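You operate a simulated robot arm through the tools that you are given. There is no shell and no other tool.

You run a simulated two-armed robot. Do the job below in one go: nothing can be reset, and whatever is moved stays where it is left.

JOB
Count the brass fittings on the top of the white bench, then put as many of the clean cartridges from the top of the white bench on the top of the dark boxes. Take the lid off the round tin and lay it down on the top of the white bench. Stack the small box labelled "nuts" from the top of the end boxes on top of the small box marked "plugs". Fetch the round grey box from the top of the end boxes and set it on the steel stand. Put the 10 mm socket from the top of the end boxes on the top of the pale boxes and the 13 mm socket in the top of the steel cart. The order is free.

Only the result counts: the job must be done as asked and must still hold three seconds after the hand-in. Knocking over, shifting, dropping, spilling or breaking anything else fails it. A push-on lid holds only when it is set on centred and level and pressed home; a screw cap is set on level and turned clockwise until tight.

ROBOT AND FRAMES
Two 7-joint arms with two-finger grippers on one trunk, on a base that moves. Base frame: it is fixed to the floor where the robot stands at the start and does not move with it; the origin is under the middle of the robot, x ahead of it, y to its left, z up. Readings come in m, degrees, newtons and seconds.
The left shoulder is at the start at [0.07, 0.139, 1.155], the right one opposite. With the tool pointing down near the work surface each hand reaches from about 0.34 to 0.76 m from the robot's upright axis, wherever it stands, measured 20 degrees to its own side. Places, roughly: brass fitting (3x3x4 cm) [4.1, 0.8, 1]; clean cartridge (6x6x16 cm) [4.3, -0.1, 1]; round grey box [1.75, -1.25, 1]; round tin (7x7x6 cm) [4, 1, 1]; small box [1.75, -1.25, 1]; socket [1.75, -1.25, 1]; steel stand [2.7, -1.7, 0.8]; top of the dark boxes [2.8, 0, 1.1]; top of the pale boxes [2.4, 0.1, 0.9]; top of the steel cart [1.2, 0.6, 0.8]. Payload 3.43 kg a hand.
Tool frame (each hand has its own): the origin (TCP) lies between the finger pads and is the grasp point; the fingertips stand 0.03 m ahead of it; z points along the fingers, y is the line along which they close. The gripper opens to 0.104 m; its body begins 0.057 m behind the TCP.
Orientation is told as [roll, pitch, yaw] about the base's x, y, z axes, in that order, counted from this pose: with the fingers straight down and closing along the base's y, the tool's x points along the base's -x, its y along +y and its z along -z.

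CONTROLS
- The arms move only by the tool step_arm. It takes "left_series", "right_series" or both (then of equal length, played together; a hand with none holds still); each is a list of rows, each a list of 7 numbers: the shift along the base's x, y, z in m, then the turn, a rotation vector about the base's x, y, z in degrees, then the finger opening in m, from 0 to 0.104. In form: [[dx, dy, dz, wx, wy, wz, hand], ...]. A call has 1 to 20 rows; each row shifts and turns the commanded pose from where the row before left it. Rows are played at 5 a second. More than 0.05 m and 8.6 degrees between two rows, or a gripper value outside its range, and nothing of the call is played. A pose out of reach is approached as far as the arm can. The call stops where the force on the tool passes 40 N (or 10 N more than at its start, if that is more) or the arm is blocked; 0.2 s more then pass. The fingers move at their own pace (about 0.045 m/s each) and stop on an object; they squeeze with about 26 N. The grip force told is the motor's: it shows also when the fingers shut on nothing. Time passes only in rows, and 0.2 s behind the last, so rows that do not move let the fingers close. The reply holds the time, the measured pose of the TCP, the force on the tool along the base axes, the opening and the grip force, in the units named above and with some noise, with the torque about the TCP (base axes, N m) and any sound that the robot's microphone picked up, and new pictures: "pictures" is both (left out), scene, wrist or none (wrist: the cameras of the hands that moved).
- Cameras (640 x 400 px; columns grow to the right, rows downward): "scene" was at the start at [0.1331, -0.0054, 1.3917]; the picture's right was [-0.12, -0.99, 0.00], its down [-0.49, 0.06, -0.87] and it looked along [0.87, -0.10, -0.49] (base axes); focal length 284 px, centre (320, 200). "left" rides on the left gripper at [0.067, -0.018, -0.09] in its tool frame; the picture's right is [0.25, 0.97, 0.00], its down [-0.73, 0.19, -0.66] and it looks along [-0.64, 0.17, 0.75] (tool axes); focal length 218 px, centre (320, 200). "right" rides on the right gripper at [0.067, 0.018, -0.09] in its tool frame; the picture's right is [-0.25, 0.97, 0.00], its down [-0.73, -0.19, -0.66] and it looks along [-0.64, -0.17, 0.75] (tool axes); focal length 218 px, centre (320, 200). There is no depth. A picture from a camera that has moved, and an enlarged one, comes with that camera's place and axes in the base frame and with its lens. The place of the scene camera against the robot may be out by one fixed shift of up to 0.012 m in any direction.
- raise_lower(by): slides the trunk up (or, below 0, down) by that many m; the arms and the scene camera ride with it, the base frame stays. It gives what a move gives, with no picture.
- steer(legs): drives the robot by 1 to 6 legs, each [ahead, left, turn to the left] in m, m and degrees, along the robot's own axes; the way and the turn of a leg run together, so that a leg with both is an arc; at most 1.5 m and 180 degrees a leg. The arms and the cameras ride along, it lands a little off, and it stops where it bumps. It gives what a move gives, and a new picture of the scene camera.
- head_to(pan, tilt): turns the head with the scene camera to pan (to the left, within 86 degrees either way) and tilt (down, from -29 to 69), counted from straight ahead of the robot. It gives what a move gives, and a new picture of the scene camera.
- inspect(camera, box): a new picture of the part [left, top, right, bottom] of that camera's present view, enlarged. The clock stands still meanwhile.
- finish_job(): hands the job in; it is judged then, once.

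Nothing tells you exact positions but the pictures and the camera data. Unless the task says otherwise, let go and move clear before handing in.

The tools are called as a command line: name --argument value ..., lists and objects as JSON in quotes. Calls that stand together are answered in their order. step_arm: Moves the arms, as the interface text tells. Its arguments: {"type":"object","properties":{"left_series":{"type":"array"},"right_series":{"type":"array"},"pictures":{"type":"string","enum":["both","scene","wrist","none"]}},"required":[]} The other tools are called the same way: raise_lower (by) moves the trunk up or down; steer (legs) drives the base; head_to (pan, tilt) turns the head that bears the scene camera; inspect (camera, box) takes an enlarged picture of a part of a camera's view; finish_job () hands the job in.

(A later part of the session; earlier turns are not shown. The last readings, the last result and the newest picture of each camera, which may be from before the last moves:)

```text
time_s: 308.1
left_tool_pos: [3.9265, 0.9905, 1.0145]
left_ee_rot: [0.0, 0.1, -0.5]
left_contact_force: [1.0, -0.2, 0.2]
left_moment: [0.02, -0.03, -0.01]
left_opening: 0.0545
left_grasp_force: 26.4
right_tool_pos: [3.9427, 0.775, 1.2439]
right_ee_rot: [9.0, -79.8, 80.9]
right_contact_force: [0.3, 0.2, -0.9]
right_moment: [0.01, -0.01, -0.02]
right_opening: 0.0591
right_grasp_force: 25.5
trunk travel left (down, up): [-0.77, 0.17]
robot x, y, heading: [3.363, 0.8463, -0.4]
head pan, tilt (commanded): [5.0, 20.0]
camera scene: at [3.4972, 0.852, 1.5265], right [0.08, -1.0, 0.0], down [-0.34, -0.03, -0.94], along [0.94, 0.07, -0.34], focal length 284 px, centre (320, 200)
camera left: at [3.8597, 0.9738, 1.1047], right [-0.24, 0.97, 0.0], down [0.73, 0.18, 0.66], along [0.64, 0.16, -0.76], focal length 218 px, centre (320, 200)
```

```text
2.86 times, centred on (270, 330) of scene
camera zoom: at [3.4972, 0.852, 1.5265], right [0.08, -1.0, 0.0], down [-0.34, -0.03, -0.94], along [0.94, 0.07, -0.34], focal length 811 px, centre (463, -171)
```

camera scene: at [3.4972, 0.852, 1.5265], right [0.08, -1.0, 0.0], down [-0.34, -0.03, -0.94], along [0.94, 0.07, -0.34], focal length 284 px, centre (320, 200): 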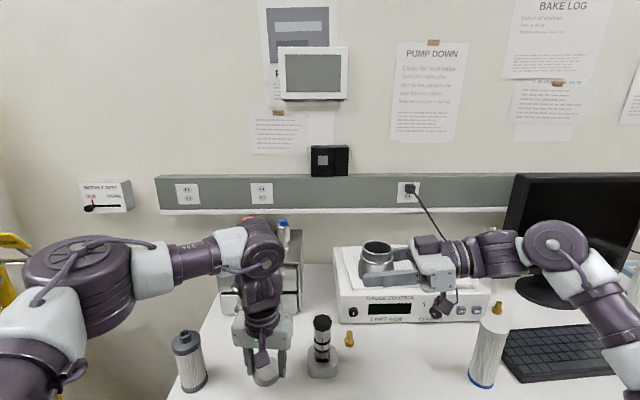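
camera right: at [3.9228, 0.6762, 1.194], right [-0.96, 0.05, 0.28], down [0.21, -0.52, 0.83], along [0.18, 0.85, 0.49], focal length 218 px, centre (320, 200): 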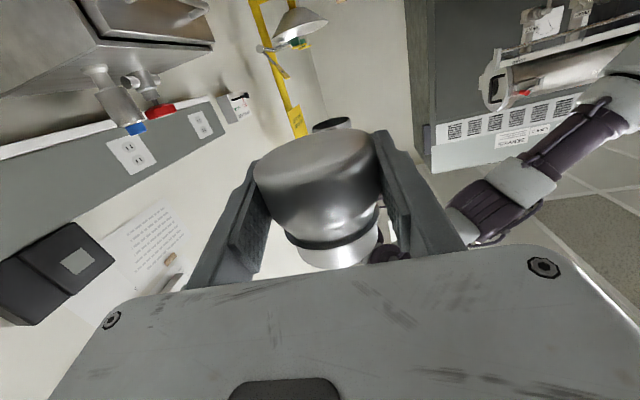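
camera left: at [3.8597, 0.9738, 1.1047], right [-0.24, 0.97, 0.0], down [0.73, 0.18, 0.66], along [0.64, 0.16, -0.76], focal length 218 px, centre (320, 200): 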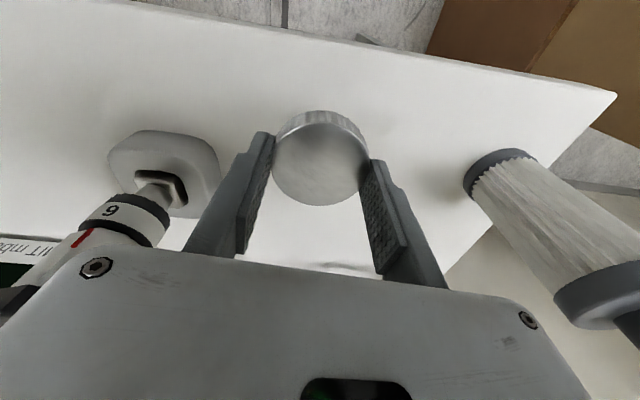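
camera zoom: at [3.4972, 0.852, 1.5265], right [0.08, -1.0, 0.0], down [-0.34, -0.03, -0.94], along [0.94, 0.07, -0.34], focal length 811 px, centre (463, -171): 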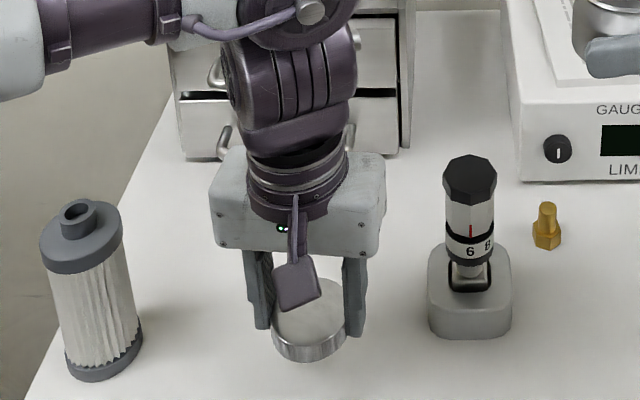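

step_arm --left_series '[[0, 0, -0.015, 0, 0, 0, 0.0], [0, 0, -0.01, 0, 0, 0, 0.0], [0, 0, -0.005, 0, 0, 0, 0.0], [0, 0, 0, 0, 0, 0, 0.0]]' --pictures "none"

step_arm --left_series '[[0, 0, -0.003, 0, 0, 0, 0.0], [0, 0, -0.003, 0, 0, 0, 0.0], [0, 0, 0, 0, 0, 0, 0.0]]' --pictures "none"

inspect --camera "scene" --box '[220, 310, 320, 400]'

```text
time_s: 309.1
left_tool_pos: [3.9267, 0.9898, 0.9859]
left_ee_rot: [0.1, 0.1, -0.5]
left_contact_force: [-1.0, -0.5, 0.1]
left_moment: [-0.02, 0.01, -0.01]
left_opening: 0.0543
left_grasp_force: 26.3
right_tool_pos: [3.9429, 0.776, 1.2439]
right_ee_rot: [9.0, -79.8, 80.8]
right_contact_force: [-0.6, 0.1, -0.5]
right_moment: [0.02, -0.01, 0.01]
right_opening: 0.0592
right_grasp_force: 25.6
trunk travel left (down, up): [-0.77, 0.17]
robot x, y, heading: [3.3612, 0.8407, -0.4]
head pan, tilt (commanded): [5.0, 20.0]
```

```text
time_s: 309.9
left_tool_pos: [3.9257, 0.9898, 0.9813]
left_ee_rot: [0.0, 0.1, -0.5]
left_contact_force: [0.2, 0.2, -0.1]
left_moment: [-0.03, 0.0, 0.03]
left_opening: 0.0544
left_grasp_force: 26.3
right_tool_pos: [3.942, 0.7754, 1.2424]
right_ee_rot: [8.9, -79.8, 81.1]
right_contact_force: [0.0, -0.4, 0.2]
right_moment: [-0.03, 0.03, 0.0]
right_opening: 0.0593
right_grasp_force: 26.0
trunk travel left (down, up): [-0.77, 0.17]
robot x, y, heading: [3.3615, 0.8411, -0.7]
head pan, tilt (commanded): [5.0, 20.0]
```

```text
4.44 times, centred on (270, 355) of scene
camera zoom: at [3.497, 0.852, 1.5265], right [0.08, -1.0, 0.0], down [-0.34, -0.03, -0.94], along [0.94, 0.07, -0.34], focal length 1261 px, centre (542, -489)
```

zoom: 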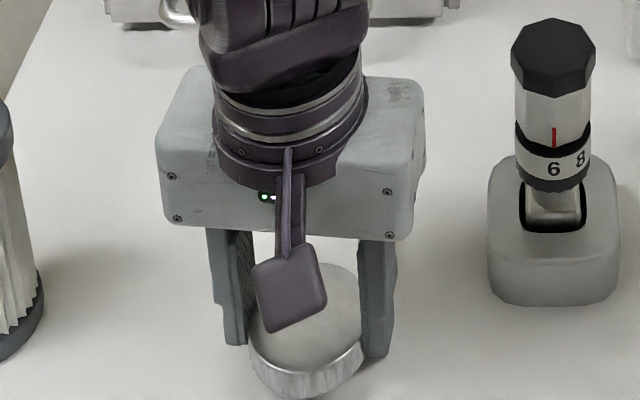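

step_arm --left_series '[[0, 0, -0.002, 0, 0, 0, 0.0], [0, 0, -0.002, 0, 0, 0, 0.0], [0, 0, 0, 0, 0, 0, 0.0]]' --pictures "none"

step_arm --left_series '[[0, 0, -0.002, 0, 0, 0, 0.0], [0, 0, -0.001, 0, 0, 0, 0.0], [0, 0, 0, 0, 0, 0, 0.0]]' --pictures "none"

step_arm --left_series '[[0, 0, -0.002, 0, 0, 0, 0.0], [0, 0, 0, 0, 0, 0, 0.0]]' --pictures "wrist"

```text
time_s: 310.7
left_tool_pos: [3.9267, 0.9902, 0.9764]
left_ee_rot: [0.0, 0.1, -0.5]
left_contact_force: [0.1, -1.1, -0.2]
left_moment: [0.03, -0.01, 0.01]
left_opening: 0.0545
left_grasp_force: 25.9
right_tool_pos: [3.9413, 0.776, 1.244]
right_ee_rot: [8.8, -79.8, 81.1]
right_contact_force: [-0.2, 0.0, -1.0]
right_moment: [0.0, -0.01, -0.02]
right_opening: 0.0593
right_grasp_force: 26.1
trunk travel left (down, up): [-0.77, 0.17]
robot x, y, heading: [3.363, 0.841, -0.8]
head pan, tilt (commanded): [5.0, 20.0]
```

```text
time_s: 311.5
left_tool_pos: [3.9263, 0.9887, 0.9745]
left_ee_rot: [0.0, 0.0, -0.5]
left_contact_force: [0.1, 0.2, 0.2]
left_moment: [-0.02, -0.01, 0.03]
left_opening: 0.0543
left_grasp_force: 25.8
right_tool_pos: [3.9431, 0.7749, 1.2443]
right_ee_rot: [8.8, -79.7, 81.1]
right_contact_force: [-0.7, 0.2, -1.3]
right_moment: [0.04, 0.02, 0.0]
right_opening: 0.0591
right_grasp_force: 26.1
trunk travel left (down, up): [-0.77, 0.17]
robot x, y, heading: [3.3594, 0.8411, -0.6]
head pan, tilt (commanded): [5.0, 20.0]
```

```text
time_s: 312.1
left_tool_pos: [3.9252, 0.9898, 0.971]
left_ee_rot: [0.1, 0.0, -0.6]
left_contact_force: [0.1, -0.1, 1.2]
left_moment: [0.03, 0.01, 0.03]
left_opening: 0.0543
left_grasp_force: 26.2
right_tool_pos: [3.9422, 0.7749, 1.2433]
right_ee_rot: [8.7, -79.8, 81.1]
right_contact_force: [0.0, -0.7, -0.7]
right_moment: [-0.03, -0.01, -0.01]
right_opening: 0.0591
right_grasp_force: 25.4
trunk travel left (down, up): [-0.77, 0.17]
robot x, y, heading: [3.3611, 0.8389, -0.6]
head pan, tilt (commanded): [5.0, 20.0]
camera left: at [3.8593, 0.974, 1.0604], right [-0.24, 0.97, 0.0], down [0.73, 0.18, 0.66], along [0.64, 0.16, -0.76], focal length 218 px, centre (320, 200)
```

left: 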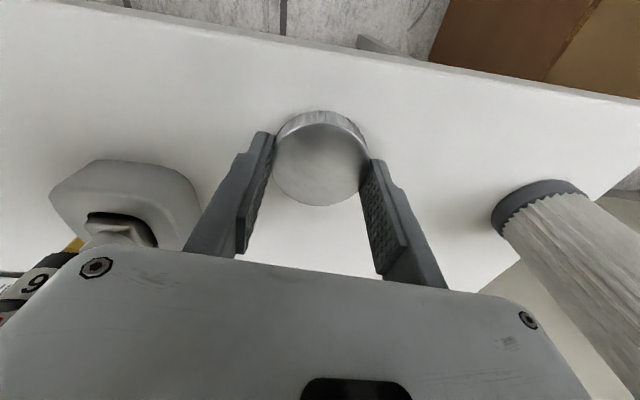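

step_arm --left_series '[[0, 0, -0.001, 0, 0, 0, 0.0], [0, 0, 0, 0, 0, 0, 0.0]]' --pictures "none"

```text
time_s: 312.7
left_tool_pos: [3.926, 0.9895, 0.9718]
left_ee_rot: [0.0, 0.0, -0.5]
left_contact_force: [1.1, -0.7, 6.1]
left_moment: [0.15, -0.14, 0.0]
left_opening: 0.0545
left_grasp_force: 25.8
right_tool_pos: [3.9421, 0.7756, 1.2439]
right_ee_rot: [8.6, -79.8, 81.3]
right_contact_force: [-0.9, -0.1, -0.8]
right_moment: [-0.02, 0.01, -0.01]
right_opening: 0.0595
right_grasp_force: 25.5
trunk travel left (down, up): [-0.77, 0.17]
robot x, y, heading: [3.3648, 0.8379, -0.6]
head pan, tilt (commanded): [5.0, 20.0]
```

The lid touches the bench (6 N). I open and lift away.

step_arm --left_series '[[0, 0, 0.0005, 0, 0, 0, 0.06], [0, 0, 0, 0, 0, 0, 0.075], [0, 0, 0, 0, 0, 0, 0.09], [0, 0, 0, 0, 0, 0, 0.09], [0, 0, 0.02, 0, 0, 0, 0.09], [0, 0, 0.04, 0, 0, 0, 0.09], [0, 0, 0.045, 0, 0, 0, 0.1], [0, 0, 0.045, 0, 0, 0, 0.104], [0, 0, 0.045, 0, 0, 0, 0.104], [0, 0, 0.045, 0, 0, 0, 0.104], [0, 0, 0.03, 0, 0, 0, 0.104], [0, 0, 0, 0, 0, 0, 0.104]]' --pictures "both"

inspect --camera "scene" --box '[180, 260, 440, 400]'

```text
time_s: 315.3
left_tool_pos: [3.9259, 0.9911, 1.2409]
left_ee_rot: [0.0, 0.1, -0.5]
left_contact_force: [-0.4, 0.6, -0.6]
left_moment: [-0.03, -0.01, -0.02]
left_opening: 0.104
left_grasp_force: 0.0
right_tool_pos: [3.9421, 0.7755, 1.2425]
right_ee_rot: [8.9, -79.8, 81.1]
right_contact_force: [0.1, 0.0, -0.4]
right_moment: [-0.02, -0.05, -0.02]
right_opening: 0.0592
right_grasp_force: 26.2
trunk travel left (down, up): [-0.77, 0.17]
robot x, y, heading: [3.3601, 0.8398, -0.5]
head pan, tilt (commanded): [5.0, 20.0]
camera scene: at [3.4974, 0.8526, 1.5265], right [0.08, -1.0, 0.0], down [-0.34, -0.03, -0.94], along [0.94, 0.07, -0.34], focal length 284 px, centre (320, 200)
camera left: at [3.8601, 0.9749, 1.3306], right [-0.24, 0.97, 0.0], down [0.73, 0.18, 0.66], along [0.64, 0.16, -0.76], focal length 218 px, centre (320, 200)
```

scene: 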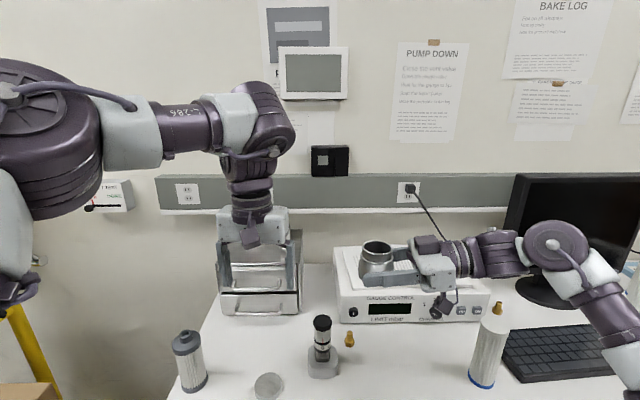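
left: 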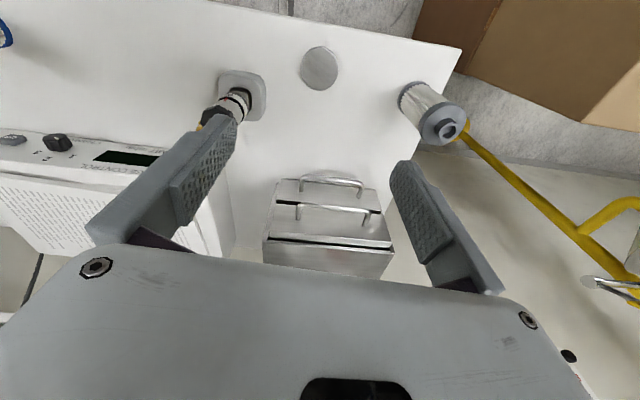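

```text
2.46 times, centred on (310, 330) of scene
camera zoom: at [3.4974, 0.8526, 1.5265], right [0.08, -1.0, 0.0], down [-0.34, -0.03, -0.94], along [0.94, 0.07, -0.34], focal length 699 px, centre (345, -120)
```

zoom: 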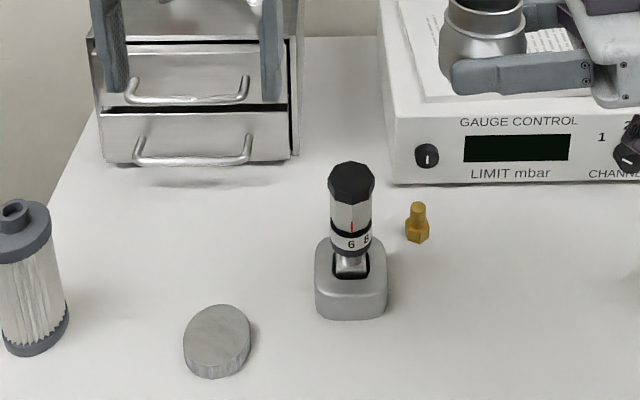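

The lid lies flat on the bench. Now I bring the tin body back so that the left hand can take it from above and return it to its place; first I raise the left hand clear.

step_arm --left_series '[[0, 0.02, 0.025, 0, 0, 0, 0.1], [0, 0.02, 0.02, 0, 0, 0, 0.1], [0, 0, 0, 0, 0, 0, 0.1]]' --pictures "none"

step_arm --right_series '[[0, 0.025, -0.01, 0, 0, 0, 0.0], [0, 0.03, -0.01, 0, 0, 0, 0.0], [0, 0.03, -0.01, 0, 0, 0, 0.0], [0, 0.03, -0.01, 0, 0, 0, 0.0], [0, 0.02, -0.005, 0, 0, 0, 0.0], [0, 0, 0, 0, 0, 0, 0.0]]' --pictures "both"

```text
time_s: 316.1
left_tool_pos: [3.9262, 1.0307, 1.2858]
left_ee_rot: [0.1, 0.1, -0.7]
left_contact_force: [0.0, 0.3, -0.4]
left_moment: [0.01, 0.0, 0.02]
left_opening: 0.1
left_grasp_force: 0.1
right_tool_pos: [3.9427, 0.7748, 1.2434]
right_ee_rot: [9.0, -79.8, 80.7]
right_contact_force: [0.4, 0.6, -0.1]
right_moment: [0.04, 0.02, 0.03]
right_opening: 0.059
right_grasp_force: 26.1
trunk travel left (down, up): [-0.77, 0.17]
robot x, y, heading: [3.3601, 0.8359, -0.3]
head pan, tilt (commanded): [5.0, 20.0]
```

```text
time_s: 317.5
left_tool_pos: [3.9255, 1.029, 1.2864]
left_ee_rot: [0.1, 0.1, -0.5]
left_contact_force: [0.7, -1.3, -0.1]
left_moment: [-0.01, -0.04, 0.03]
left_opening: 0.0999
left_grasp_force: 0.2
right_tool_pos: [3.9422, 0.9098, 1.1986]
right_ee_rot: [8.9, -79.9, 81.0]
right_contact_force: [-0.2, 0.3, 0.2]
right_moment: [0.01, 0.03, 0.03]
right_opening: 0.0593
right_grasp_force: 25.9
trunk travel left (down, up): [-0.77, 0.17]
robot x, y, heading: [3.3591, 0.8419, -0.5]
head pan, tilt (commanded): [5.0, 20.0]
camera scene: at [3.4968, 0.8513, 1.5266], right [0.08, -1.0, 0.0], down [-0.34, -0.03, -0.94], along [0.94, 0.07, -0.34], focal length 284 px, centre (320, 200)
camera right: at [3.9219, 0.8107, 1.1487], right [-0.96, 0.05, 0.28], down [0.21, -0.52, 0.83], along [0.18, 0.85, 0.49], focal length 218 px, centre (320, 200)
```

scene: 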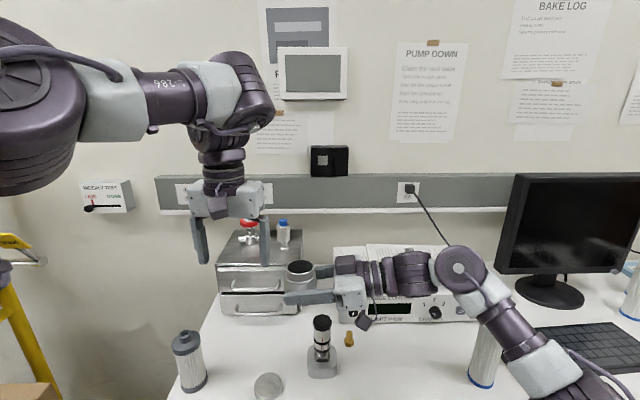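
right: 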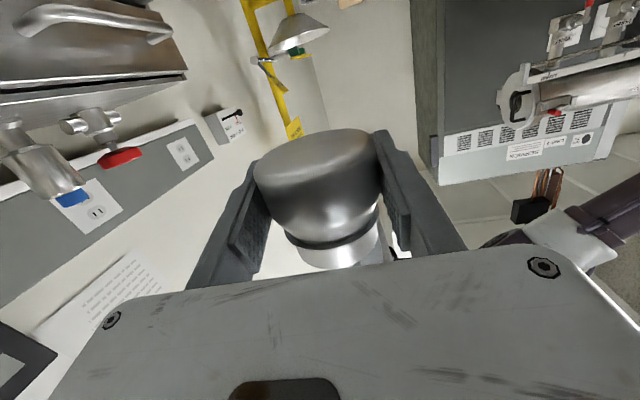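

step_arm --left_series '[[0.004, -0.03, 0, 0, 0, 0, 0.1], [0.004, -0.03, 0, 0, 0, 0, 0.1], [0.004, -0.03, 0, 0, 0, 0, 0.1], [0.004, -0.02, 0, 0, 0, 0, 0.1], [0, 0, 0, 0, 0, 0, 0.1]]' --pictures "both"

```text
time_s: 318.7
left_tool_pos: [3.9427, 0.9209, 1.2869]
left_ee_rot: [-0.1, 0.1, -0.5]
left_contact_force: [-0.3, 0.7, -0.4]
left_moment: [0.02, 0.0, -0.01]
left_opening: 0.1
left_grasp_force: 0.0
right_tool_pos: [3.9409, 0.9118, 1.1992]
right_ee_rot: [8.8, -79.8, 81.1]
right_contact_force: [-0.3, 0.0, -0.8]
right_moment: [-0.01, 0.03, 0.01]
right_opening: 0.0593
right_grasp_force: 26.2
trunk travel left (down, up): [-0.77, 0.17]
robot x, y, heading: [3.3606, 0.8399, -0.5]
head pan, tilt (commanded): [5.0, 20.0]
camera scene: at [3.4969, 0.8528, 1.5265], right [0.08, -1.0, 0.0], down [-0.34, -0.03, -0.94], along [0.94, 0.07, -0.34], focal length 284 px, centre (320, 200)
camera left: at [3.8755, 0.9049, 1.3753], right [-0.24, 0.97, 0.0], down [0.73, 0.18, 0.66], along [0.64, 0.16, -0.76], focal length 218 px, centre (320, 200)
```

scene: 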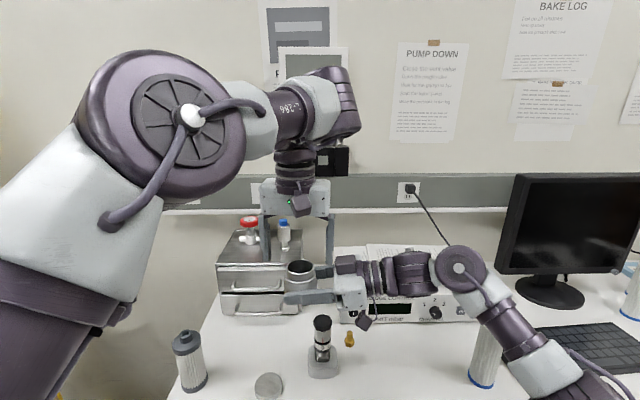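
left: 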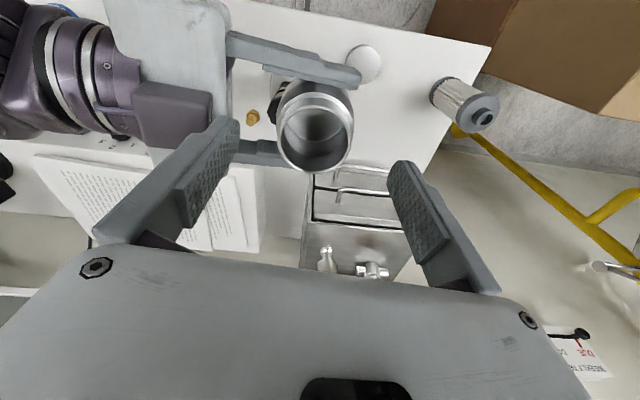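

The tin's opening is centred under the left hand, but at this yaw a finger would meet the right palm. I turn the left hand to −88° and then lower it to grip the neck.

step_arm --left_series '[[0, -0.002, 0, 0, 0, -8, 0.09], [0, 0, 0, 0, 0, -8, 0.09], [0, 0, 0, 0, 0, -8, 0.09], [0, 0, 0, 0, 0, -8, 0.09], [0, 0, 0, 0, 0, -8, 0.09], [0, 0, 0, 0, 0, -8, 0.09], [0, 0, 0, 0, 0, -8, 0.09], [0, 0, 0, 0, 0, -8, 0.09], [0, 0, 0, 0, 0, -8, 0.09], [0, 0, 0, 0, 0, -8, 0.09], [0, 0, 0, 0, 0, -8, 0.09], [0, 0, -0.015, 0, 0, 0, 0.09], [0, 0, 0, 0, 0, 0, 0.09]]' --pictures "both"

inspect --camera "scene" --box '[260, 220, 340, 310]'

```text
time_s: 321.5
left_tool_pos: [3.9412, 0.9177, 1.2704]
left_ee_rot: [0.0, 0.1, -88.6]
left_contact_force: [0.9, 0.3, 0.0]
left_moment: [0.03, -0.01, -0.01]
left_opening: 0.0901
left_grasp_force: 0.1
right_tool_pos: [3.9422, 0.9109, 1.1988]
right_ee_rot: [8.9, -79.8, 81.1]
right_contact_force: [0.5, 0.3, -0.4]
right_moment: [0.0, -0.01, 0.01]
right_opening: 0.0592
right_grasp_force: 26.0
trunk travel left (down, up): [-0.77, 0.17]
robot x, y, heading: [3.3612, 0.8425, -0.7]
head pan, tilt (commanded): [5.0, 20.0]
camera scene: at [3.4969, 0.8519, 1.5265], right [0.08, -1.0, 0.0], down [-0.34, -0.03, -0.94], along [0.94, 0.07, -0.34], focal length 284 px, centre (320, 200)
camera left: at [3.9229, 0.9855, 1.3599], right [0.96, 0.28, 0.0], down [0.21, -0.73, 0.66], along [0.18, -0.63, -0.76], focal length 218 px, centre (320, 200)
```

scene: 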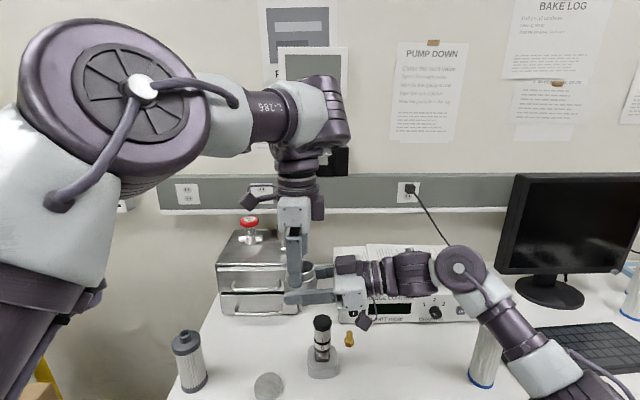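
left: 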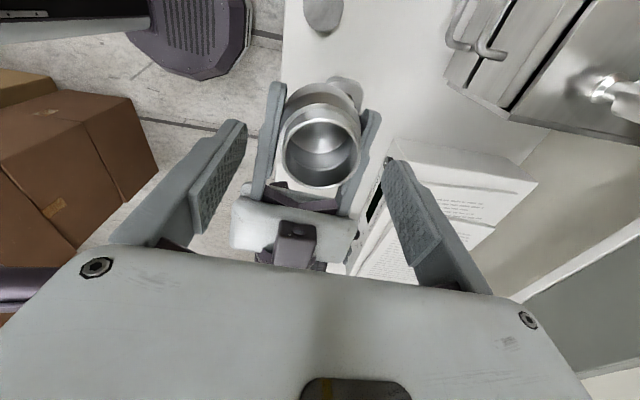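

```text
4.44 times, centred on (300, 265) of scene
camera zoom: at [3.4969, 0.8519, 1.5265], right [0.08, -1.0, 0.0], down [-0.34, -0.03, -0.94], along [0.94, 0.07, -0.34], focal length 1261 px, centre (409, -89)
```

zoom: 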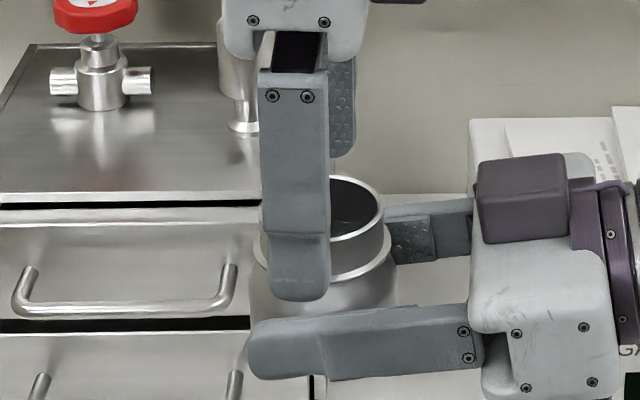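

I lower so that the fingertips overlap the neck by ~9 mm, staying just above the right fingers, and close gently.

step_arm --left_series '[[0, 0, -0.01, 0, 0, 0, 0.09], [0, 0, -0.009, 0, 0, 0, 0.09], [0, 0, 0, 0, 0, 0, 0.07], [0, 0, 0, 0, 0, 0, 0.05], [0, 0, 0, 0, 0, 0, 0.0], [0, 0, 0, 0, 0, 0, 0.0], [0, 0, 0, 0, 0, 0, 0.0]]' --pictures "wrist"

inspect --camera "scene" --box '[260, 220, 340, 310]'

```text
time_s: 323.1
left_tool_pos: [3.9421, 0.9193, 1.2527]
left_ee_rot: [0.0, 0.1, -88.5]
left_contact_force: [5.3, 2.1, 0.1]
left_moment: [0.0, 0.26, -0.24]
left_opening: 0.0495
left_grasp_force: 25.9
right_tool_pos: [3.9411, 0.9112, 1.1986]
right_ee_rot: [8.7, -79.9, 81.3]
right_contact_force: [-3.9, -1.4, 1.0]
right_moment: [0.13, -0.48, 0.24]
right_opening: 0.0594
right_grasp_force: 26.1
trunk travel left (down, up): [-0.77, 0.17]
robot x, y, heading: [3.3611, 0.8424, -0.6]
head pan, tilt (commanded): [5.0, 20.0]
camera left: at [3.9234, 0.9858, 1.341], right [0.96, 0.28, 0.0], down [0.21, -0.73, 0.66], along [0.18, -0.63, -0.76], focal length 218 px, centre (320, 200)
```

left: 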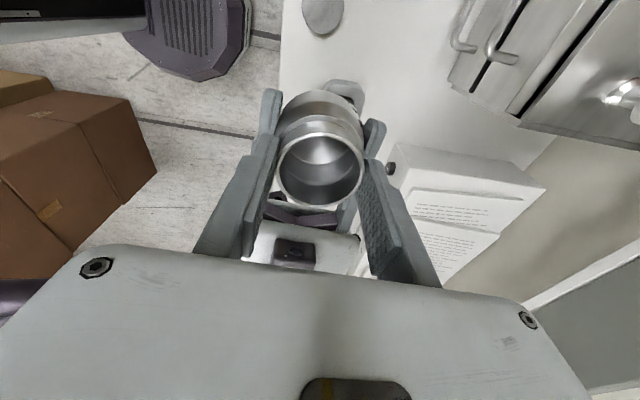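

```text
4.44 times, centred on (300, 265) of scene
camera zoom: at [3.4971, 0.8521, 1.5265], right [0.08, -1.0, 0.0], down [-0.34, -0.03, -0.94], along [0.94, 0.07, -0.34], focal length 1261 px, centre (409, -89)
```

zoom: 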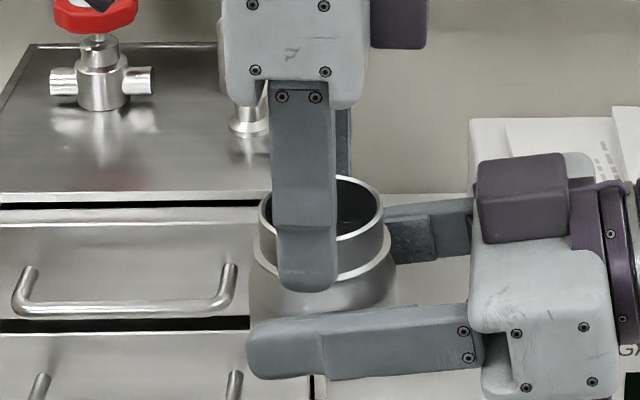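

The left hand holds the neck (5 cm). I open the right hand and withdraw it to the right.

step_arm --right_series '[[0, 0, 0, 0, 0, 0, 0.065], [0, 0, 0, 0, 0, 0, 0.085], [0, 0, 0, 0, 0, 0, 0.104], [0, 0, 0, 0, 0, 0, 0.104], [0, -0.02, 0, 0, 0, 0, 0.104], [0, -0.03, 0, 0, 0, 0, 0.104], [0, -0.04, 0.003, 0, 0, 0, 0.104], [0, -0.04, 0.01, 0, 0, 0, 0.104], [0, -0.04, 0.02, 0, 0, 0, 0.104], [0, -0.04, 0.02, 0, 0, 0, 0.104]]' --pictures "both"

```text
time_s: 325.3
left_tool_pos: [3.9404, 0.9161, 1.2518]
left_ee_rot: [0.0, 0.1, -88.5]
left_contact_force: [-0.4, 0.1, 0.5]
left_moment: [0.01, 0.0, -0.02]
left_opening: 0.0491
left_grasp_force: 26.6
right_tool_pos: [3.9392, 0.6991, 1.2527]
right_ee_rot: [8.7, -79.9, 81.3]
right_contact_force: [0.4, 0.5, -0.6]
right_moment: [-0.03, -0.01, 0.0]
right_opening: 0.1041
right_grasp_force: 0.0
trunk travel left (down, up): [-0.77, 0.17]
robot x, y, heading: [3.3636, 0.8387, -0.6]
head pan, tilt (commanded): [5.0, 20.0]
camera scene: at [3.4961, 0.8506, 1.5266], right [0.08, -1.0, 0.0], down [-0.34, -0.03, -0.94], along [0.94, 0.07, -0.34], focal length 284 px, centre (320, 200)
camera right: at [3.9203, 0.6001, 1.2031], right [-0.96, 0.05, 0.27], down [0.21, -0.52, 0.83], along [0.18, 0.85, 0.49], focal length 218 px, centre (320, 200)
```

scene: 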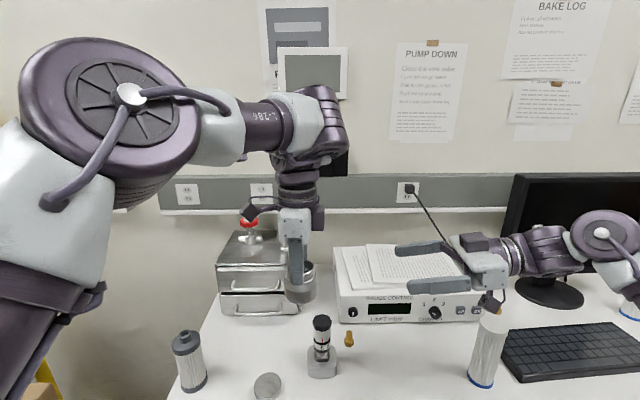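
right: 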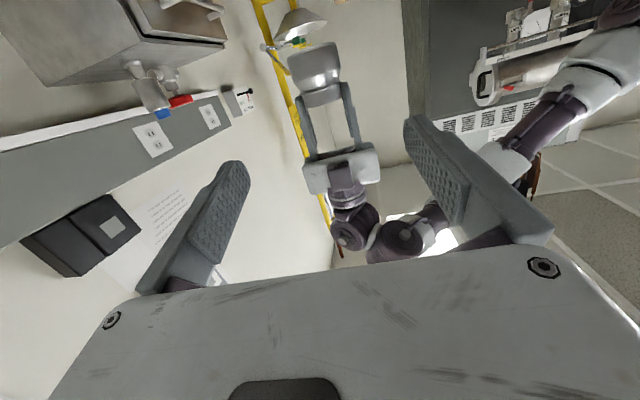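

The left hand holds the open tin upright. I carry it back over its original place (4.012,1.033), turning the hand back to 0°.

step_arm --left_series '[[0, 0.005, 0.01, 0, 0, 8, 0.0], [0.005, 0.01, 0.01, 0, 0, 8, 0.0], [0.005, 0.01, 0, 0, 0, 8, 0.0], [0.008, 0.012, 0, 0, 0, 8, 0.0], [0.008, 0.012, 0, 0, 0, 8, 0.0], [0.008, 0.012, 0, 0, 0, 8, 0.0], [0.008, 0.012, 0, 0, 0, 8, 0.0], [0.008, 0.012, 0, 0, 0, 8, 0.0], [0.008, 0.012, 0, 0, 0, 8, 0.0], [0.008, 0.012, 0, 0, 0, 8, 0.0], [0.006, 0.008, 0, 0, 0, 8, 0.0], [0, 0, 0, 0, 0, 0, 0.0]]' --pictures "both"

```text
time_s: 327.9
left_tool_pos: [3.9753, 0.9835, 1.2557]
left_ee_rot: [0.2, -0.6, -16.5]
left_contact_force: [0.2, -0.1, -0.4]
left_moment: [0.0, 0.01, -0.01]
left_opening: 0.049
left_grasp_force: 26.1
left hand out of reach, approached as far as the arm can: row 5, 6, 7, 8, 10, 11
right_tool_pos: [3.9399, 0.7014, 1.2528]
right_ee_rot: [8.7, -79.8, 81.1]
right_contact_force: [0.1, -0.2, -0.1]
right_moment: [0.01, 0.01, 0.0]
right_opening: 0.104
right_grasp_force: 0.0
trunk travel left (down, up): [-0.77, 0.17]
robot x, y, heading: [3.3602, 0.8399, -0.7]
head pan, tilt (commanded): [5.0, 20.0]
camera scene: at [3.4967, 0.8524, 1.5266], right [0.08, -1.0, 0.0], down [-0.34, -0.03, -0.94], along [0.94, 0.07, -0.34], focal length 284 px, centre (320, 200)
camera left: at [3.9065, 0.9869, 1.3446], right [0.03, 1.0, 0.0], down [0.75, -0.03, 0.66], along [0.66, -0.02, -0.75], focal length 218 px, centre (320, 200)
```

scene: 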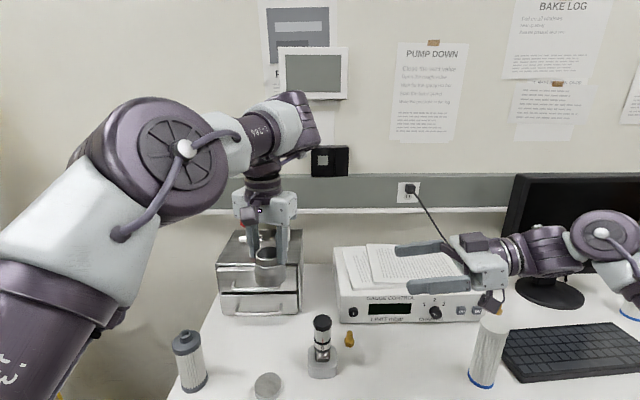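
left: 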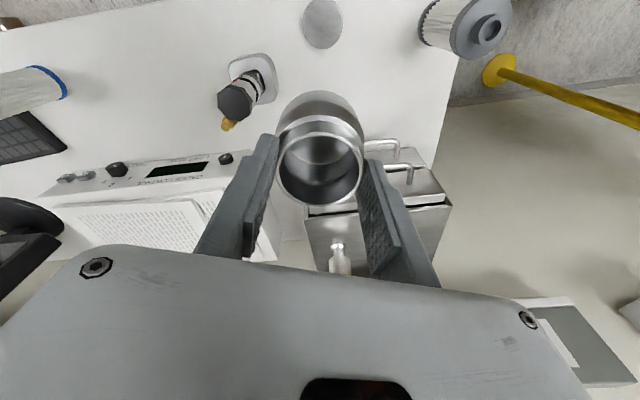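

Near its reach limit at this height; I lower 8 cm and then move over the tin's original spot.

step_arm --left_series '[[0, 0.005, -0.03, 0, 0, 0, 0.0], [0, 0.01, -0.03, 0, 0, 0, 0.0], [0.01, 0.01, -0.02, 0, 0, 4, 0.0], [0.01, 0.012, -0.01, 0, 0, 4, 0.0], [0.01, 0.01, 0, 0, 0, 4, 0.0], [0.006, 0.003, 0, 0, 0, 4, 0.0], [0, 0, 0, 0, 0, 0, 0.0]]' --pictures "both"

```text
time_s: 329.5
left_tool_pos: [4.0124, 1.0348, 1.1667]
left_ee_rot: [0.2, -0.5, -0.6]
left_contact_force: [-0.4, 0.0, -0.8]
left_moment: [-0.03, 0.01, 0.0]
left_opening: 0.0489
left_grasp_force: 26.4
right_tool_pos: [3.9395, 0.7002, 1.2529]
right_ee_rot: [8.8, -79.8, 81.1]
right_contact_force: [-0.5, 0.0, -0.2]
right_moment: [0.0, 0.0, 0.02]
right_opening: 0.1039
right_grasp_force: 0.2
trunk travel left (down, up): [-0.77, 0.17]
robot x, y, heading: [3.3577, 0.8391, -0.5]
head pan, tilt (commanded): [5.0, 20.0]
camera scene: at [3.4969, 0.8525, 1.5265], right [0.08, -1.0, 0.0], down [-0.34, -0.03, -0.94], along [0.94, 0.07, -0.34], focal length 284 px, centre (320, 200)
camera left: at [3.9449, 1.0182, 1.2552], right [-0.24, 0.97, 0.0], down [0.73, 0.18, 0.66], along [0.64, 0.16, -0.75], focal length 218 px, centre (320, 200)
```

scene: 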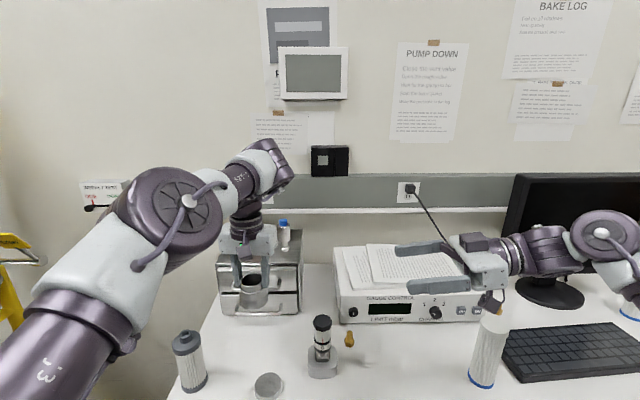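
left: 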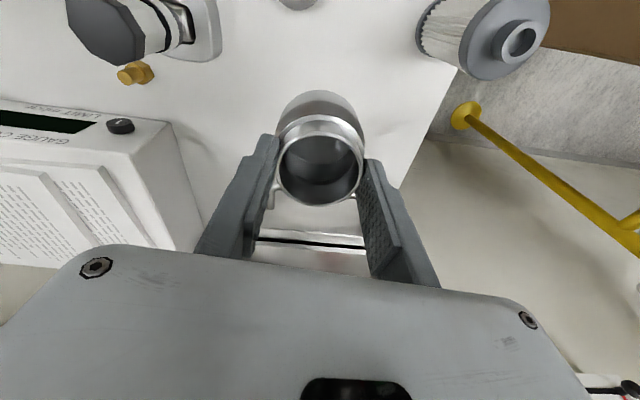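

step_arm --left_series '[[0, 0, -0.03, 0, 0.5, 0, 0.0], [0, 0, -0.035, 0, 0, 0, 0.0], [0, 0, -0.035, 0, 0, 0, 0.0], [0, 0, -0.025, 0, 0, 0, 0.0], [0, 0, -0.012, 0, 0, 0, 0.0], [0, 0, 0, 0, 0, 0, 0.0]]' --pictures "both"

inspect --camera "scene" --box '[200, 220, 320, 340]'

```text
time_s: 330.9
left_tool_pos: [4.0117, 1.0337, 1.0302]
left_ee_rot: [0.2, 0.0, -0.7]
left_contact_force: [-0.3, -0.2, -0.3]
left_moment: [0.0, 0.0, -0.01]
left_opening: 0.0484
left_grasp_force: 26.2
right_tool_pos: [3.94, 0.7018, 1.2535]
right_ee_rot: [8.8, -79.7, 81.0]
right_contact_force: [0.7, 0.9, -0.4]
right_moment: [0.02, 0.0, -0.03]
right_opening: 0.104
right_grasp_force: 0.1
trunk travel left (down, up): [-0.77, 0.17]
robot x, y, heading: [3.3632, 0.8387, -0.5]
head pan, tilt (commanded): [5.0, 20.0]
camera scene: at [3.4968, 0.8519, 1.5266], right [0.08, -1.0, 0.0], down [-0.34, -0.03, -0.94], along [0.94, 0.07, -0.34], focal length 284 px, centre (320, 200)
camera left: at [3.9454, 1.0178, 1.1188], right [-0.24, 0.97, 0.0], down [0.73, 0.18, 0.66], along [0.64, 0.16, -0.75], focal length 218 px, centre (320, 200)
```

scene: 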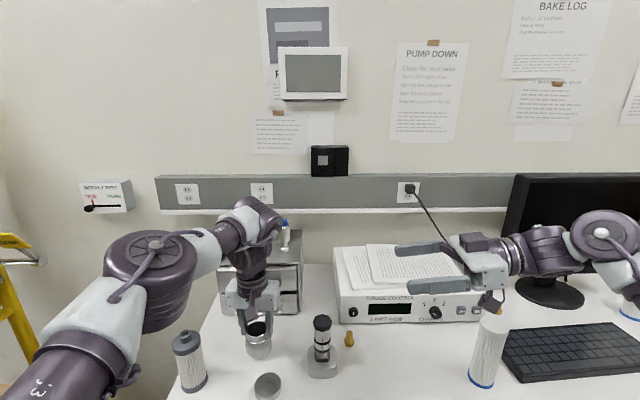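
left: 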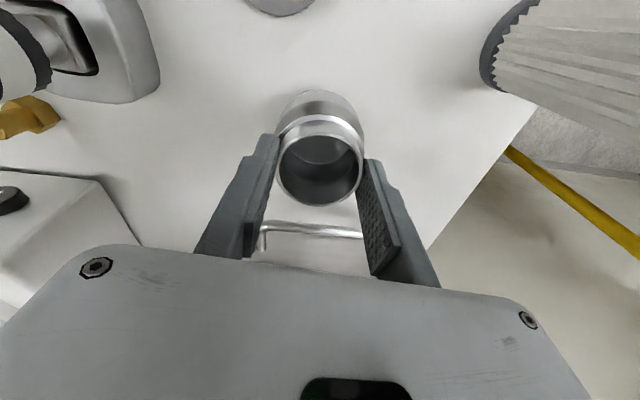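

```text
3.33 times, centred on (260, 280) of scene
camera zoom: at [3.4968, 0.8519, 1.5266], right [0.08, -1.0, 0.0], down [-0.34, -0.03, -0.94], along [0.94, 0.07, -0.34], focal length 946 px, centre (520, -67)
```

zoom: 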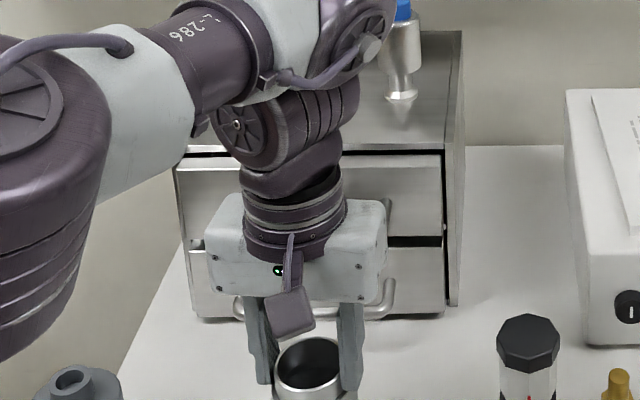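

step_arm --left_series '[[0, 0, -0.005, 0, 0, 0, 0.0], [0, 0, -0.004, 0, 0, 0, 0.0], [0, 0, 0, 0, 0, 0, 0.0]]' --pictures "none"

step_arm --left_series '[[0, 0, -0.002, 0, 0, 0, 0.0], [0, 0, -0.002, 0, 0, 0, 0.0], [0, 0, 0, 0, 0, 0, 0.0]]' --pictures "none"

step_arm --left_series '[[0, 0, -0.002, 0, 0, 0, 0.0], [0, 0, 0, 0, 0, 0, 0.0]]' --pictures "none"

```text
time_s: 331.7
left_tool_pos: [4.0119, 1.034, 1.0217]
left_ee_rot: [0.2, -0.1, -0.6]
left_contact_force: [-0.1, -0.1, -0.4]
left_moment: [-0.01, 0.01, 0.0]
left_opening: 0.0487
left_grasp_force: 25.9
right_tool_pos: [3.9412, 0.7015, 1.2521]
right_ee_rot: [8.8, -79.9, 81.1]
right_contact_force: [-0.4, -0.4, 0.5]
right_moment: [-0.01, 0.04, 0.02]
right_opening: 0.1042
right_grasp_force: 0.1
trunk travel left (down, up): [-0.77, 0.17]
robot x, y, heading: [3.3601, 0.8418, -0.6]
head pan, tilt (commanded): [5.0, 20.0]
```

```text
time_s: 332.5
left_tool_pos: [4.0127, 1.0337, 1.0159]
left_ee_rot: [0.3, 0.0, -0.6]
left_contact_force: [-0.1, -0.1, -0.2]
left_moment: [0.01, 0.02, -0.01]
left_opening: 0.0486
left_grasp_force: 26.2
right_tool_pos: [3.9408, 0.7012, 1.2522]
right_ee_rot: [8.9, -79.9, 81.1]
right_contact_force: [0.2, 0.2, -0.2]
right_moment: [-0.01, 0.03, 0.01]
right_opening: 0.1041
right_grasp_force: 0.0
trunk travel left (down, up): [-0.77, 0.17]
robot x, y, heading: [3.3604, 0.8428, -0.6]
head pan, tilt (commanded): [5.0, 20.0]
```

```text
time_s: 333.1
left_tool_pos: [4.0104, 1.0338, 1.0141]
left_ee_rot: [0.2, -0.1, -0.6]
left_contact_force: [0.7, 0.0, 3.5]
left_moment: [0.03, 0.02, -0.03]
left_opening: 0.0486
left_grasp_force: 25.8
right_tool_pos: [3.9405, 0.7003, 1.2526]
right_ee_rot: [8.6, -79.8, 81.2]
right_contact_force: [-0.4, 1.0, 0.3]
right_moment: [0.01, 0.04, -0.02]
right_opening: 0.104
right_grasp_force: 0.0
trunk travel left (down, up): [-0.77, 0.17]
robot x, y, heading: [3.362, 0.8403, -0.6]
head pan, tilt (commanded): [5.0, 20.0]
```

The tin stands on the bench again (light contact). I release it and rise.

step_arm --left_series '[[0, 0, 0, 0, 0, 0, 0.055], [0, 0, 0, 0, 0, 0, 0.07], [0, 0, 0, 0, 0, 0, 0.085], [0, 0, 0, 0, 0, 0, 0.09], [0, 0, 0.02, 0, 0, 0, 0.09], [0, 0, 0.035, 0, 0, 0, 0.09], [0, 0, 0.04, 0, 0, 0, 0.09], [0, 0, 0.045, 0, 0, 0, 0.09], [-0.02, 0, 0.04, 0, 0, 0, 0.08], [-0.03, -0.01, 0.03, 0, 0, 0, 0.06], [-0.03, -0.02, 0.03, 0, 0, 0, 0.06], [0, 0, 0, 0, 0, 0, 0.06]]' --pictures "both"

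inspect --camera "scene" --box '[160, 240, 400, 400]'

```text
time_s: 335.7
left_tool_pos: [3.9325, 1.004, 1.2537]
left_ee_rot: [0.2, 0.1, -0.6]
left_contact_force: [0.1, -0.2, 0.8]
left_moment: [0.03, 0.01, -0.01]
left_opening: 0.0598
left_grasp_force: 0.0
right_tool_pos: [3.9419, 0.7009, 1.2531]
right_ee_rot: [9.1, -79.8, 80.8]
right_contact_force: [0.7, 1.0, -0.3]
right_moment: [0.01, -0.02, 0.02]
right_opening: 0.1038
right_grasp_force: 0.0
trunk travel left (down, up): [-0.77, 0.17]
robot x, y, heading: [3.3614, 0.8394, -0.7]
head pan, tilt (commanded): [5.0, 20.0]
camera scene: at [3.498, 0.8524, 1.5264], right [0.08, -1.0, 0.0], down [-0.34, -0.03, -0.94], along [0.94, 0.07, -0.34], focal length 284 px, centre (320, 200)
camera left: at [3.8664, 0.9875, 1.3427], right [-0.24, 0.97, 0.0], down [0.73, 0.18, 0.66], along [0.64, 0.16, -0.75], focal length 218 px, centre (320, 200)
```

scene: 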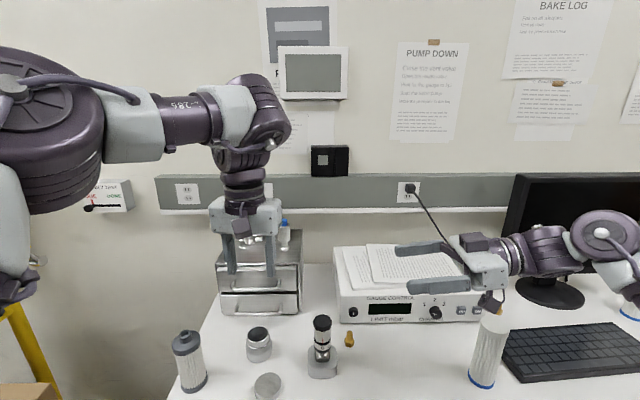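
left: 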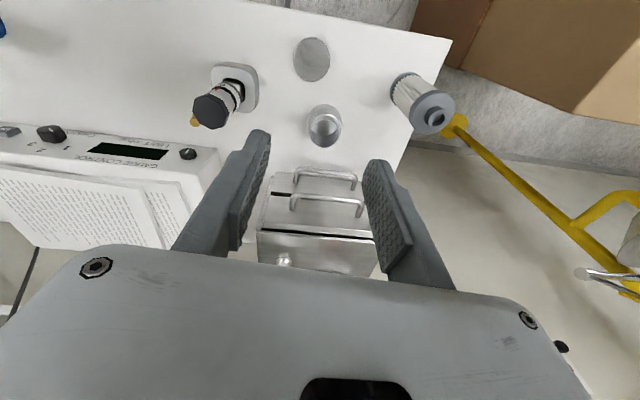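

```text
2.50 times, centred on (280, 320) of scene
camera zoom: at [3.498, 0.8524, 1.5264], right [0.08, -1.0, 0.0], down [-0.34, -0.03, -0.94], along [0.94, 0.07, -0.34], focal length 710 px, centre (420, -100)
```

zoom: 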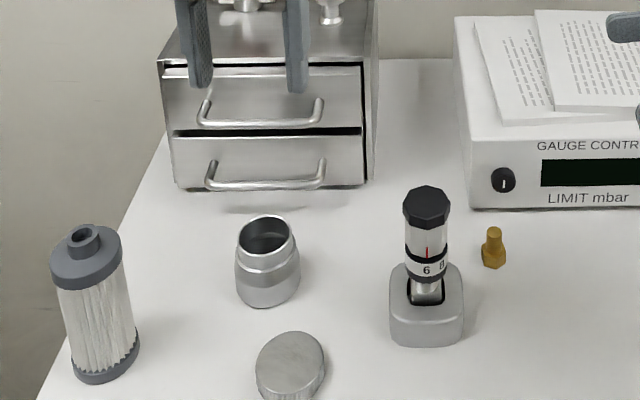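

Tin open and upright, lid flat on the bench. Next the cartridges: I bring the right hand back to pointing down.

step_arm --right_series '[[-0.01, 0, 0.01, -8, 0, 0, 0.104], [-0.01, 0, 0.01, -8, 0, 0, 0.104], [-0.01, 0, 0.01, -8, 0, 0, 0.104], [0, 0, 0, -8, 0, 0, 0.104], [0, 0, 0, -8, 0, 0, 0.104], [0, 0, 0, -8, 0, 0, 0.104], [0, 0, 0, -8, 0, 0, 0.104], [0, 0, 0, -8, 0, 0, 0.104], [0, 0, 0, -8, 0, 0, 0.104], [0, 0, 0, -8, 0, 0, 0.104], [0, 0, 0, 0, 0, -8, 0.104], [0, 0, 0, 0, 0, -8, 0.104], [0, 0, 0, 0, 0, -8, 0.104], [0, 0, 0, 0, 0, -8, 0.104], [0, 0, 0, 0, 0, -8, 0.104], [0, 0, 0, 0, 0, -8, 0.104], [0, 0, 0, 0, 0, -8, 0.104], [0, 0, 0, 0, 0, -8, 0.104], [0, 0, 0, 0, 0, -8, 0.104], [0, 0, 0, 0, 0, -8, 0.104]]' --pictures "both"

```text
time_s: 339.9
left_tool_pos: [3.9314, 1.0019, 1.2535]
left_ee_rot: [0.1, 0.0, -0.6]
left_contact_force: [-0.4, 0.5, 0.6]
left_moment: [-0.02, -0.02, 0.05]
left_opening: 0.06
left_grasp_force: 0.0
right_tool_pos: [3.9121, 0.7006, 1.281]
right_ee_rot: [0.1, 0.0, 8.3]
right_contact_force: [0.3, -0.3, 0.4]
right_moment: [0.04, -0.01, -0.01]
right_opening: 0.1041
right_grasp_force: 0.0
trunk travel left (down, up): [-0.77, 0.17]
robot x, y, heading: [3.3613, 0.8392, -0.6]
head pan, tilt (commanded): [5.0, 20.0]
camera scene: at [3.4969, 0.8521, 1.5265], right [0.08, -1.0, 0.0], down [-0.34, -0.03, -0.94], along [0.94, 0.07, -0.34], focal length 284 px, centre (320, 200)
camera right: at [3.8427, 0.7084, 1.3719], right [0.11, 0.99, 0.0], down [0.75, -0.08, 0.66], along [0.65, -0.07, -0.75], focal length 218 px, centre (320, 200)
```

scene: 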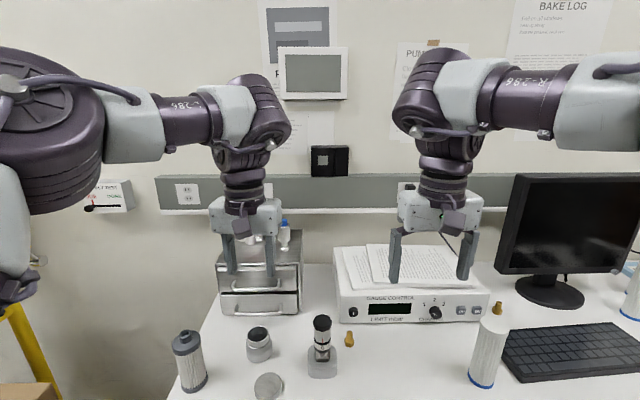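
right: 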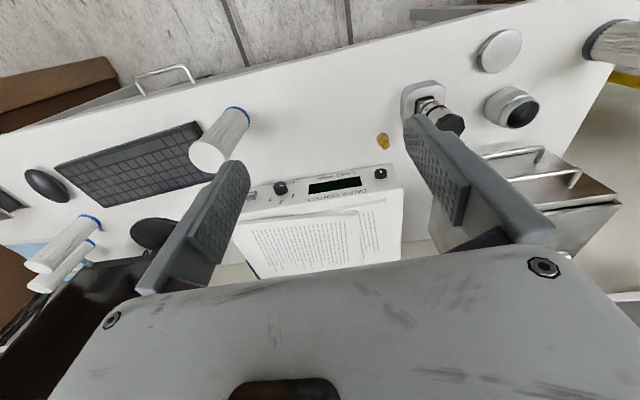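

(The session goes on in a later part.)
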